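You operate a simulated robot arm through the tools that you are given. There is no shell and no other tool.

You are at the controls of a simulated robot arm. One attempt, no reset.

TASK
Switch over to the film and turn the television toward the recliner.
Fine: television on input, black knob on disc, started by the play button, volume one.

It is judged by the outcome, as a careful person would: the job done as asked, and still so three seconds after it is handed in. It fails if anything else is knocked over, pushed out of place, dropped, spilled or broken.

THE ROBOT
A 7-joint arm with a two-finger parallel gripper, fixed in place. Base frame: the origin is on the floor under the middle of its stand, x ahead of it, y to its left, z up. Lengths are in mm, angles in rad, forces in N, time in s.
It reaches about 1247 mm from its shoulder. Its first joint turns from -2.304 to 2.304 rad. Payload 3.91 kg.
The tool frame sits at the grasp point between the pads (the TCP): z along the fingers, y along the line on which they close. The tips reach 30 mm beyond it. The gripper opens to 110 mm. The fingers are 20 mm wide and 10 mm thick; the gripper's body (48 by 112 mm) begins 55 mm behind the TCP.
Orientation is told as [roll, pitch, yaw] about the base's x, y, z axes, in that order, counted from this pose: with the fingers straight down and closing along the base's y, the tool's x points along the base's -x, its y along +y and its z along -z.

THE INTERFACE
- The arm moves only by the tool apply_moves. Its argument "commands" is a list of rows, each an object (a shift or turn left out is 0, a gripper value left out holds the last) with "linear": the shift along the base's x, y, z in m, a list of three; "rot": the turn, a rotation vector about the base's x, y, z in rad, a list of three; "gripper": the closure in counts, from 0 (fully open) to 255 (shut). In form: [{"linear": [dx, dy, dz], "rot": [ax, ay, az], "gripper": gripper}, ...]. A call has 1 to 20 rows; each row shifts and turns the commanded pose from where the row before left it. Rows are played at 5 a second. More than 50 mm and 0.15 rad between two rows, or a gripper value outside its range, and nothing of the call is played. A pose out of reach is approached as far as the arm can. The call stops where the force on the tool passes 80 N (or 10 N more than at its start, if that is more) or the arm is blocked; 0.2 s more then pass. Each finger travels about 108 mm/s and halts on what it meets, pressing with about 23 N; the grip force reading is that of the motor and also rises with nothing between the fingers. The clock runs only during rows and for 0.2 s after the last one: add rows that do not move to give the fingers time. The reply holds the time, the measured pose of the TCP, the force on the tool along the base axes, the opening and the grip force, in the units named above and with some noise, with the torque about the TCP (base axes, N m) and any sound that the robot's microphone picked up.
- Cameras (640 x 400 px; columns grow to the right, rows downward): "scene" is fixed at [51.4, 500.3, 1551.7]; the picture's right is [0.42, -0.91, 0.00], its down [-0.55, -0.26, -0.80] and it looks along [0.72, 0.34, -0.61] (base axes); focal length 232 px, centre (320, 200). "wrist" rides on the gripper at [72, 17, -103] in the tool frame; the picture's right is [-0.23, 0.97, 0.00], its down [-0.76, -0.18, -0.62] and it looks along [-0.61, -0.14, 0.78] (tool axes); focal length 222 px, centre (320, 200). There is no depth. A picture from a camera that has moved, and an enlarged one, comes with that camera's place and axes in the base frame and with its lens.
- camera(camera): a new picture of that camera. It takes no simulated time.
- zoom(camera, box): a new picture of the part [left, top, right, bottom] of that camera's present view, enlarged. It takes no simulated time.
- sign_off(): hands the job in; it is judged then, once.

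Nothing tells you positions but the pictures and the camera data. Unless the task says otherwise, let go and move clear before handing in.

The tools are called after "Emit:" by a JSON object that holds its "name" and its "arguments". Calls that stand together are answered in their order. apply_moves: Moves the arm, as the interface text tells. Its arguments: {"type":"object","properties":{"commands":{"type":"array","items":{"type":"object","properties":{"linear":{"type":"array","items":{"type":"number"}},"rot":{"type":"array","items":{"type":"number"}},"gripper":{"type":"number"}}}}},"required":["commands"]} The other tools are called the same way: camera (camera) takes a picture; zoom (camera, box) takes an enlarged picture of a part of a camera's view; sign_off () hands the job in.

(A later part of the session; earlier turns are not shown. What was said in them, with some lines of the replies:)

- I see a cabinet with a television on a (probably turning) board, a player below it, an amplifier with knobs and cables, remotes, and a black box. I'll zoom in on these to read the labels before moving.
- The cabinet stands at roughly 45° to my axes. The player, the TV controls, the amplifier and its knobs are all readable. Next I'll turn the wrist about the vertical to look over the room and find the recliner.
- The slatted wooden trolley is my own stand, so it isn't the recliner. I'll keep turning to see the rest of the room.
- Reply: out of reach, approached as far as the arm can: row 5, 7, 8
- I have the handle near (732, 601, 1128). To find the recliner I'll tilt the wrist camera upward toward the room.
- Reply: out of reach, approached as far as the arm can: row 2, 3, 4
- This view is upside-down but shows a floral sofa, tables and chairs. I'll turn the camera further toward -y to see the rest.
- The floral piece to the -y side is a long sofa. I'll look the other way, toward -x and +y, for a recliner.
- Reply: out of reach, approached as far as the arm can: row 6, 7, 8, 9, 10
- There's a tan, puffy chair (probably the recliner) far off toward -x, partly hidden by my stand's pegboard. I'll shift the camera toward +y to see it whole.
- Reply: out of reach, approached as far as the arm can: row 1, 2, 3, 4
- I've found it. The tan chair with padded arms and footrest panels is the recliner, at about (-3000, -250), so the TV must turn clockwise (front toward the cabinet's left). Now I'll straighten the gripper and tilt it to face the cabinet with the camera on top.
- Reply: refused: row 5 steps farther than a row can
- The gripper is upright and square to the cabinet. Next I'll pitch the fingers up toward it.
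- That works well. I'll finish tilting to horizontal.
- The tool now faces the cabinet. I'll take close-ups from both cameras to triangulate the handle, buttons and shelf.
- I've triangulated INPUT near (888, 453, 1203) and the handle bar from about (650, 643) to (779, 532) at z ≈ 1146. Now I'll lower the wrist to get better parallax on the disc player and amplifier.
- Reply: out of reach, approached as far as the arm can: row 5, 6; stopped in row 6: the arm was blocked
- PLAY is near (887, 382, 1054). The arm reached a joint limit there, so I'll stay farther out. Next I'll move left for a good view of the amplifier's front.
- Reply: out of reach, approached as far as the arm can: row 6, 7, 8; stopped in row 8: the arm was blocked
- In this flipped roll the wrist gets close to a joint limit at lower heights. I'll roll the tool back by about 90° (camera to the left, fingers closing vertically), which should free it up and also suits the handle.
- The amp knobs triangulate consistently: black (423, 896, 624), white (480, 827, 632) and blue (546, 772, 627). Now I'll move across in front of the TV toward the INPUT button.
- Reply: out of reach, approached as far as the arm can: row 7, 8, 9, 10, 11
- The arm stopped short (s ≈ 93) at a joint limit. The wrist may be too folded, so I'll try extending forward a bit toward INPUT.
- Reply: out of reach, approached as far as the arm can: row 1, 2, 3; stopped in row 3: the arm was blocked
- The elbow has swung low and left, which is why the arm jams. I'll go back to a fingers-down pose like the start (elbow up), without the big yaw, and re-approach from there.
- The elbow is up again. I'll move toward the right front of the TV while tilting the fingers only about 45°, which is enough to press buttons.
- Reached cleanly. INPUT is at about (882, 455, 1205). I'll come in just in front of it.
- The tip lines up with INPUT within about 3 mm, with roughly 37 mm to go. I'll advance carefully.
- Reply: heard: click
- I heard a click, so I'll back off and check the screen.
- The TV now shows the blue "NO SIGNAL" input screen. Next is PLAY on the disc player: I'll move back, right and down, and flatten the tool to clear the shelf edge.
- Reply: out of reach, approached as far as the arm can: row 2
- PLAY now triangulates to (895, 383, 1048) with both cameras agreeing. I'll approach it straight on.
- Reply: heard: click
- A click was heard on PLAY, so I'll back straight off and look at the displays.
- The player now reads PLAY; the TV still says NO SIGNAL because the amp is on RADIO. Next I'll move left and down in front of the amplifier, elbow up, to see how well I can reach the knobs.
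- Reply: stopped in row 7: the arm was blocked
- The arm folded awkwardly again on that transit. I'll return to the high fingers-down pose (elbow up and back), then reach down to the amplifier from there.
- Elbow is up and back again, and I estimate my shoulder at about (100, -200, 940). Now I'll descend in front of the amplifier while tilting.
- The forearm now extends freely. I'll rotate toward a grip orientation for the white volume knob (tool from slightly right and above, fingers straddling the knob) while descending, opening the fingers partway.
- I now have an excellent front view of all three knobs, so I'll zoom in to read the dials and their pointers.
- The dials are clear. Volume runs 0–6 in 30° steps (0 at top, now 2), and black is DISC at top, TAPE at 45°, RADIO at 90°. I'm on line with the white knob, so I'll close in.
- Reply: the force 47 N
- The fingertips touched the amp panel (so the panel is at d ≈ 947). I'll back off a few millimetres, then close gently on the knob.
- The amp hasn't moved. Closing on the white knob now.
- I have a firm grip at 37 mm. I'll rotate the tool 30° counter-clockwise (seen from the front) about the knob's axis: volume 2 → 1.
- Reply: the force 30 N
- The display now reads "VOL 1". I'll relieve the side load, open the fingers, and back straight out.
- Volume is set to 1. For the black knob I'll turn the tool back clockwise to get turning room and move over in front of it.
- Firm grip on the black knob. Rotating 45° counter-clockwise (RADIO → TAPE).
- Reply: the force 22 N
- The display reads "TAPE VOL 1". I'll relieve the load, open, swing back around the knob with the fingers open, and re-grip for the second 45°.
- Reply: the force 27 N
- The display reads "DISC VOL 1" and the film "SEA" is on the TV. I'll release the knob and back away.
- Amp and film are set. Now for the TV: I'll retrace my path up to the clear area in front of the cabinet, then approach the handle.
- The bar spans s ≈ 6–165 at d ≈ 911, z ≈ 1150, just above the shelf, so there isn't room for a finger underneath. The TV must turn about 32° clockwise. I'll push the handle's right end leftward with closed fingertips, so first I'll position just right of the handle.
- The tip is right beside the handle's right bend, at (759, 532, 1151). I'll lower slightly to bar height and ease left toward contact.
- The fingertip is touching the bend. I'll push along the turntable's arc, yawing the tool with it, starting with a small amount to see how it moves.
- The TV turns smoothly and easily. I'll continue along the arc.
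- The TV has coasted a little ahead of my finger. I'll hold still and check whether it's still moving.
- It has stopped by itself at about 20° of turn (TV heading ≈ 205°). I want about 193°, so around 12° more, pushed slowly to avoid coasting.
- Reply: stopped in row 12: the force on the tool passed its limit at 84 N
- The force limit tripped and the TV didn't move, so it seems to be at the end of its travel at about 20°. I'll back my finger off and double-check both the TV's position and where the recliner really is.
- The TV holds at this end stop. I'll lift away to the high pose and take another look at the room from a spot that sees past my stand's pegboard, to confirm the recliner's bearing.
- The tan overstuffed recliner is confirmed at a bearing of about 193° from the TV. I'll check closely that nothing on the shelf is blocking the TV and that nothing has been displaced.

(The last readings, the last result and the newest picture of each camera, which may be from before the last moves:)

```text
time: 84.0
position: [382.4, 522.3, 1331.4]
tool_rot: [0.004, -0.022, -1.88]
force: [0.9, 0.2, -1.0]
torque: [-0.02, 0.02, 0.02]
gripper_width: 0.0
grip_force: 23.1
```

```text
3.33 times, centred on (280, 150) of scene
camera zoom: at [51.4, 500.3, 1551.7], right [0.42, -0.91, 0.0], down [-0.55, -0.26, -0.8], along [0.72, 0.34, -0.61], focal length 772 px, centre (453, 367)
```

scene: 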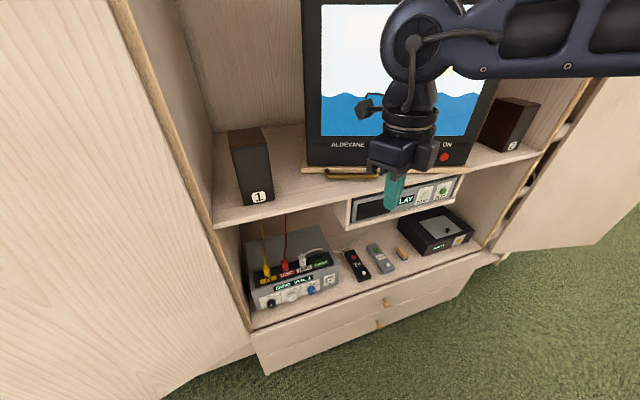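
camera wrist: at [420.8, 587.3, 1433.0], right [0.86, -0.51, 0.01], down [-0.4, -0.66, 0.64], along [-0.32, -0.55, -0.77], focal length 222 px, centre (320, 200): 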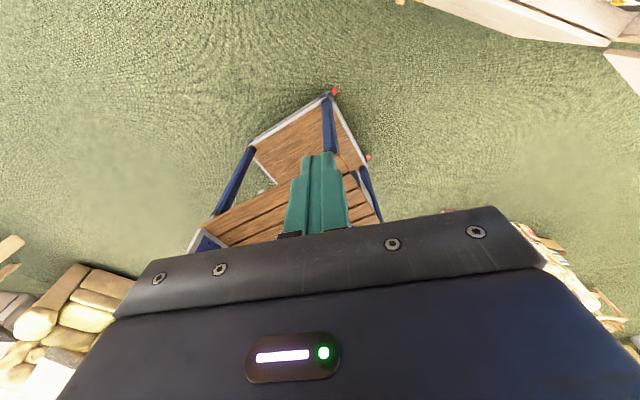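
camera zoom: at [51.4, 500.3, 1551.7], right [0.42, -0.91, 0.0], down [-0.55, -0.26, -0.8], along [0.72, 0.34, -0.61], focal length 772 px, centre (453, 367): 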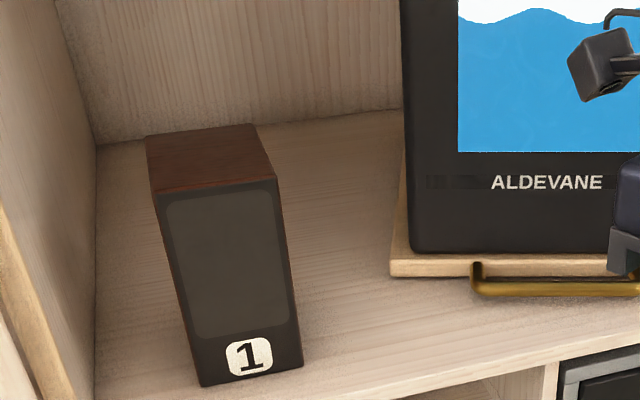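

Both speakers are untouched and nothing is jammed against the TV, so this looks like the turntable's own end stop. To be sure it isn't just a detent, I'll go back to the handle for one gentle, measured push.

Emit:
{"name": "apply_moves", "arguments": {"commands": [{"linear": [0.013, 0, 0], "rot": [0, 0, 0.1436]}, {"linear": [0.013, 0, 0], "rot": [0, 0, 0.1436]}, {"linear": [0.013, 0, 0], "rot": [0, 0, 0.1436]}, {"linear": [0.013, 0, 0], "rot": [0, 0, 0.1436]}, {"linear": [0.013, 0, 0], "rot": [0, 0, 0.1436]}, {"linear": [0.0307, -0.0008, -0.015], "rot": [0.0533, -0.123, 0]}, {"linear": [0.0307, -0.0008, -0.015], "rot": [0.0533, -0.123, 0]}, {"linear": [0.0307, -0.0008, -0.015], "rot": [0.0533, -0.123, 0]}, {"linear": [0.0307, -0.0008, -0.015], "rot": [0.0533, -0.123, 0]}, {"linear": [0.0307, -0.0008, -0.015], "rot": [0.0533, -0.123, 0]}, {"linear": [0.0307, -0.0008, -0.015], "rot": [0.0533, -0.123, 0]}, {"linear": [0, 0, 0]}]}}

Emit:
{"name": "camera", "arguments": {"camera": "scene"}}

Emit:
{"name": "camera", "arguments": {"camera": "wrist"}}

```text
time: 86.6
position: [630.2, 518.3, 1240.4]
tool_rot: [0.81, -0.019, -1.178]
force: [0.0, -0.1, 0.5]
torque: [0.02, -0.01, 0.01]
gripper_width: 0.0
grip_force: 23.1
```

```text
taken
```

scene: 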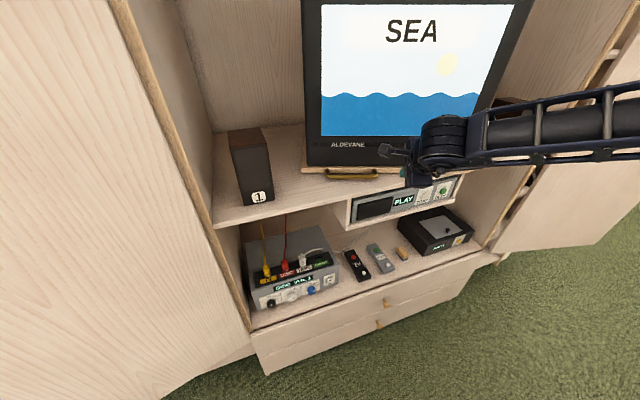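

```text
taken
camera wrist: at [544.0, 561.0, 1322.6], right [0.7, 0.06, 0.71], down [-0.24, -0.92, 0.32], along [0.67, -0.39, -0.63], focal length 222 px, centre (320, 200)
```

wrist: 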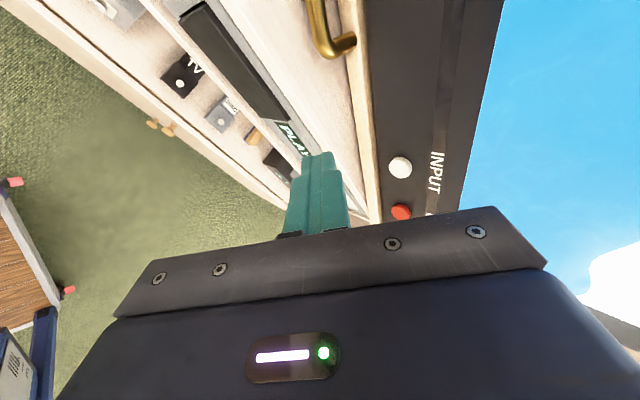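

Emit:
{"name": "apply_moves", "arguments": {"commands": [{"linear": [0.033, 0.0147, -0.0135]}, {"linear": [0.033, 0.0147, -0.0135]}, {"linear": [0.034, 0.0147, -0.0135]}, {"linear": [0, 0, -0.014]}, {"linear": [0, 0, -0.013]}, {"linear": [0, 0, 0]}]}}

Emit:
{"name": "zoom", "arguments": {"camera": "wrist", "box": [220, 40, 420, 240]}}

Emit:
{"name": "zoom", "arguments": {"camera": "scene", "box": [300, 110, 460, 210]}}

```text
time: 88.0
position: [730.4, 562.9, 1174.3]
tool_rot: [0.808, -0.019, -1.178]
force: [0.5, -0.6, -0.6]
torque: [0.0, -0.01, 0.01]
gripper_width: 0.0
grip_force: 23.2
```

```text
2.00 times, centred on (320, 140) of wrist
camera zoom: at [645.3, 604.4, 1255.6], right [0.7, 0.06, 0.71], down [-0.24, -0.92, 0.32], along [0.67, -0.39, -0.63], focal length 444 px, centre (320, 320)
```

zoom: 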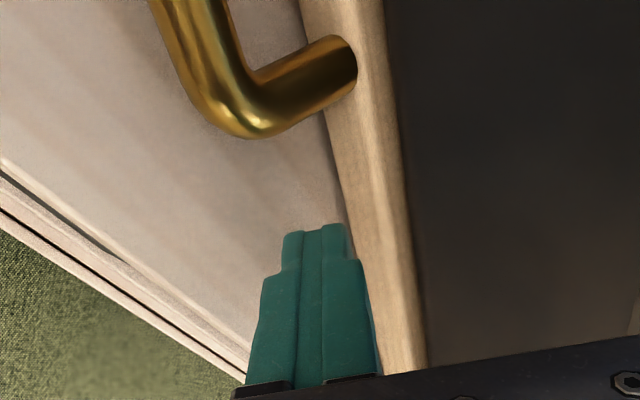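

```text
4.00 times, centred on (380, 160) of scene
camera zoom: at [51.4, 500.3, 1551.7], right [0.42, -0.91, 0.0], down [-0.55, -0.26, -0.8], along [0.72, 0.34, -0.61], focal length 926 px, centre (80, 360)
```

zoom: 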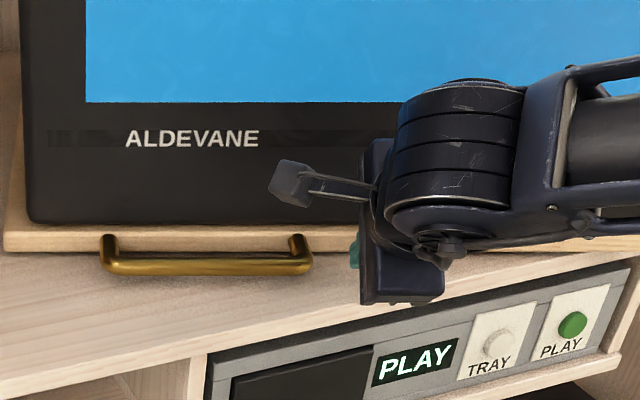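

Emit:
{"name": "apply_moves", "arguments": {"commands": [{"linear": [-0.0027, -0.0012, 0]}, {"linear": [-0.0033, 0.0073, 0]}, {"linear": [-0.0033, 0.0073, 0]}, {"linear": [-0.0025, 0.0055, 0]}, {"linear": [0, 0, 0]}]}}

Emit:
{"name": "zoom", "arguments": {"camera": "wrist", "box": [220, 40, 420, 240]}}

```text
time: 89.2
position: [719.7, 580.1, 1174.7]
tool_rot: [0.808, -0.018, -1.176]
force: [0.8, 0.5, -0.3]
torque: [-0.01, 0.0, 0.01]
gripper_width: 0.0
grip_force: 22.8
```

```text
2.00 times, centred on (320, 140) of wrist
camera zoom: at [633.7, 623.3, 1255.5], right [0.7, 0.06, 0.71], down [-0.24, -0.92, 0.32], along [0.67, -0.39, -0.63], focal length 444 px, centre (320, 320)
```

zoom: 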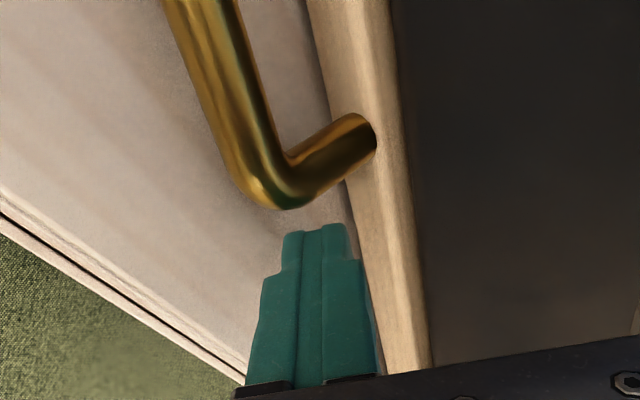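

Emit:
{"name": "apply_moves", "arguments": {"commands": [{"linear": [-0.0008, 0.0018, 0]}, {"linear": [-0.0008, 0.0018, 0]}, {"linear": [-0.0008, 0.0018, 0]}, {"linear": [-0.0008, 0.0018, 0]}, {"linear": [0, 0, 0]}]}}

Emit:
{"name": "zoom", "arguments": {"camera": "wrist", "box": [220, 40, 420, 240]}}

```text
time: 90.4
position: [717.2, 587.5, 1173.9]
tool_rot: [0.807, -0.02, -1.178]
force: [0.3, 0.5, 0.3]
torque: [0.0, -0.01, -0.01]
gripper_width: 0.0
grip_force: 23.0
```

```text
2.00 times, centred on (320, 140) of wrist
camera zoom: at [630.3, 630.4, 1255.3], right [0.7, 0.06, 0.71], down [-0.24, -0.92, 0.32], along [0.67, -0.39, -0.63], focal length 444 px, centre (320, 320)
```

zoom: 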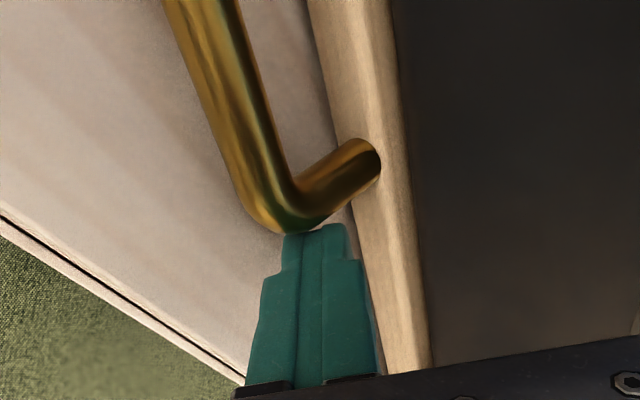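

Emit:
{"name": "apply_moves", "arguments": {"commands": [{"linear": [-0.0006, 0.0014, 0]}, {"linear": [-0.0006, 0.0014, 0]}, {"linear": [0, 0, 0]}]}}

Emit:
{"name": "zoom", "arguments": {"camera": "scene", "box": [260, 100, 420, 200]}}

```text
time: 91.2
position: [715.7, 588.5, 1173.9]
tool_rot: [0.807, -0.02, -1.179]
force: [2.0, -20.7, 1.8]
torque: [-0.35, -0.04, -0.21]
gripper_width: 0.0
grip_force: 23.0
```

```text
4.00 times, centred on (340, 150) of scene
camera zoom: at [51.4, 500.3, 1551.7], right [0.42, -0.91, 0.0], down [-0.55, -0.26, -0.8], along [0.72, 0.34, -0.61], focal length 926 px, centre (240, 400)
```

zoom: 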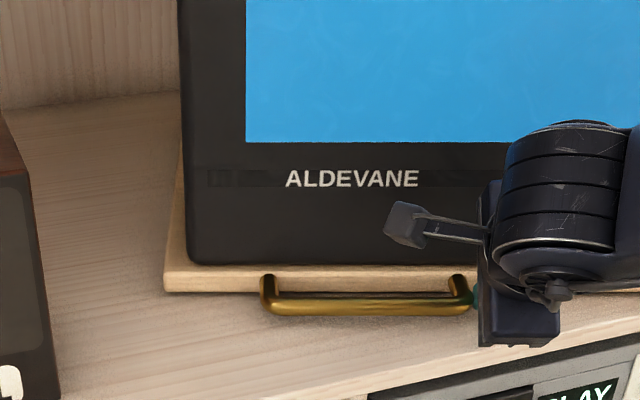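

Emit:
{"name": "apply_moves", "arguments": {"commands": [{"linear": [-0.0006, 0.0014, 0]}, {"linear": [-0.0006, 0.0014, 0]}, {"linear": [0, 0, 0]}]}}

Emit:
{"name": "zoom", "arguments": {"camera": "scene", "box": [260, 100, 420, 200]}}

```text
time: 92.0
position: [716.0, 587.7, 1175.1]
tool_rot: [0.809, -0.019, -1.181]
force: [11.9, -57.4, 4.1]
torque: [-0.95, -0.35, -0.71]
gripper_width: 0.0
grip_force: 22.9
```

```text
4.00 times, centred on (340, 150) of scene
camera zoom: at [51.4, 500.3, 1551.7], right [0.42, -0.91, 0.0], down [-0.55, -0.26, -0.8], along [0.72, 0.34, -0.61], focal length 926 px, centre (240, 400)
```

zoom: 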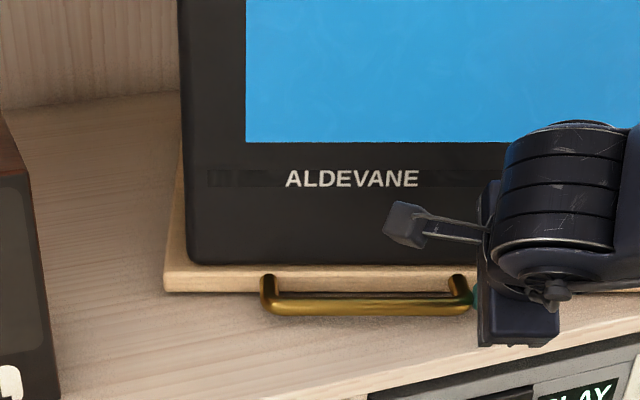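

The TV didn't budge at 57 N, so this is the turntable's hard stop and the TV is turned as far toward the recliner as it goes. I'll back off gently and move clear.

Emit:
{"name": "apply_moves", "arguments": {"commands": [{"linear": [0.0012, -0.0028, 0]}, {"linear": [0.0016, -0.0036, 0]}, {"linear": [0.004, -0.009, 0.002]}, {"linear": [0.002, -0.015, 0.01]}, {"linear": [-0.02, -0.02, 0.02]}, {"linear": [-0.036, -0.005, 0.016], "rot": [-0.04, 0.092, 0]}, {"linear": [-0.036, 0, 0.016], "rot": [-0.04, 0.092, 0]}, {"linear": [-0.036, 0, 0.016], "rot": [-0.04, 0.092, 0]}, {"linear": [-0.036, 0, 0.016], "rot": [-0.04, 0.092, 0]}, {"linear": [-0.036, 0, 0.016], "rot": [-0.04, 0.092, 0]}, {"linear": [-0.036, 0, 0.016], "rot": [-0.04, 0.092, 0]}, {"linear": [-0.036, 0, 0.016], "rot": [-0.04, 0.092, 0]}, {"linear": [-0.036, 0, 0.016], "rot": [-0.04, 0.092, 0]}, {"linear": [-0.02, -0.02, 0.01]}, {"linear": [-0.02, -0.02, 0.01]}]}}

Emit:
{"name": "camera", "arguments": {"camera": "scene"}}

Emit:
{"name": "zoom", "arguments": {"camera": "scene", "box": [230, 180, 490, 320]}}

Emit:
{"name": "zoom", "arguments": {"camera": "scene", "box": [260, 100, 420, 200]}}

```text
time: 95.2
position: [374.5, 499.1, 1353.4]
tool_rot: [0.006, -0.024, -1.16]
force: [0.3, 0.6, -0.4]
torque: [0.02, 0.07, 0.0]
gripper_width: 0.0
grip_force: 23.0
```

```text
taken
```

scene: 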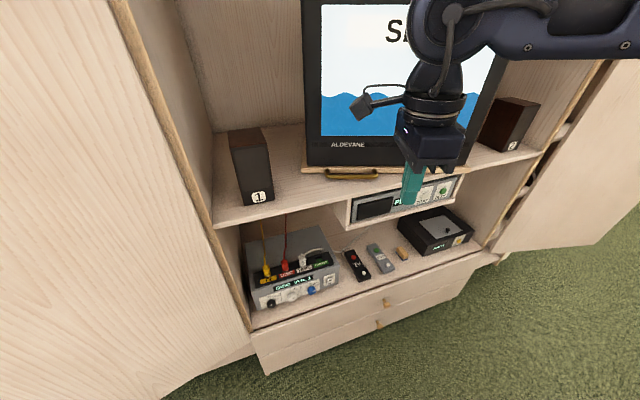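

```text
2.46 times, centred on (360, 250) of scene
camera zoom: at [51.4, 500.3, 1551.7], right [0.42, -0.91, 0.0], down [-0.55, -0.26, -0.8], along [0.72, 0.34, -0.61], focal length 570 px, centre (222, 77)
```

zoom: 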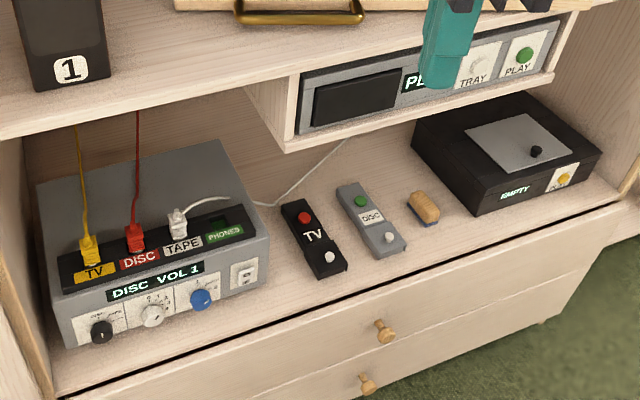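

```text
4.00 times, centred on (340, 150) of scene
camera zoom: at [51.4, 500.3, 1551.7], right [0.42, -0.91, 0.0], down [-0.55, -0.26, -0.8], along [0.72, 0.34, -0.61], focal length 926 px, centre (240, 400)
```

zoom: 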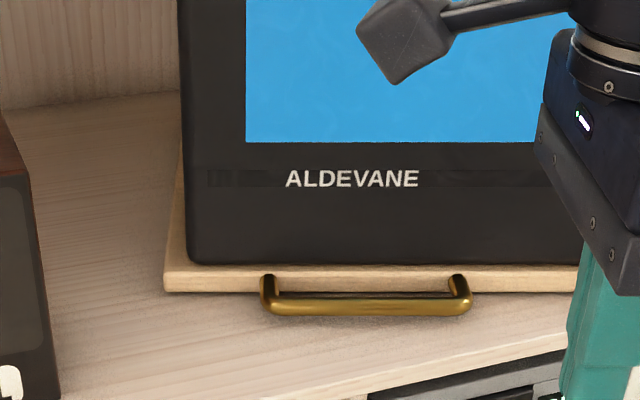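

Everything holds: the amp reads "DISC VOL 1", the player is on PLAY, the film is on the TV's input, and the TV is at its end stop toward the recliner. Nothing else has moved and the arm is clear, so I'm handing in.

Emit:
{"name": "sign_off", "arguments": {}}

```text
The job is handed in.
```

The film is playing on the TV at volume one. The TV is turned toward the recliner as far as its turntable goes, which still leaves it about 11° short of pointing straight at the chair.

- **Television:** I pressed INPUT once. The screen went from the garden programme to "NO SIGNAL", then to the film ("SEA") once the amplifier was on disc.
- **Disc player:** I started it with its own PLAY button, and its display changed from STOP to PLAY.
- **Amplifier:** The black knob is on DISC and the volume is at 1; the display reads "DISC VOL 1". I left the blue speaker knob and the plugs alone.
- **Turning the TV:** I pushed the handle about 20° toward the recliner, where it hit a hard stop. One push there reached 84 N and tripped the arm's force limit. A second, gentler push of about 57 N did not move it either.
- **Recliner:** I took the tan overstuffed chair across the room to be the recliner; the floral piece is a long sofa.

In the last pictures everything else on the shelves was where it started, and the arm was clear of the cabinet.
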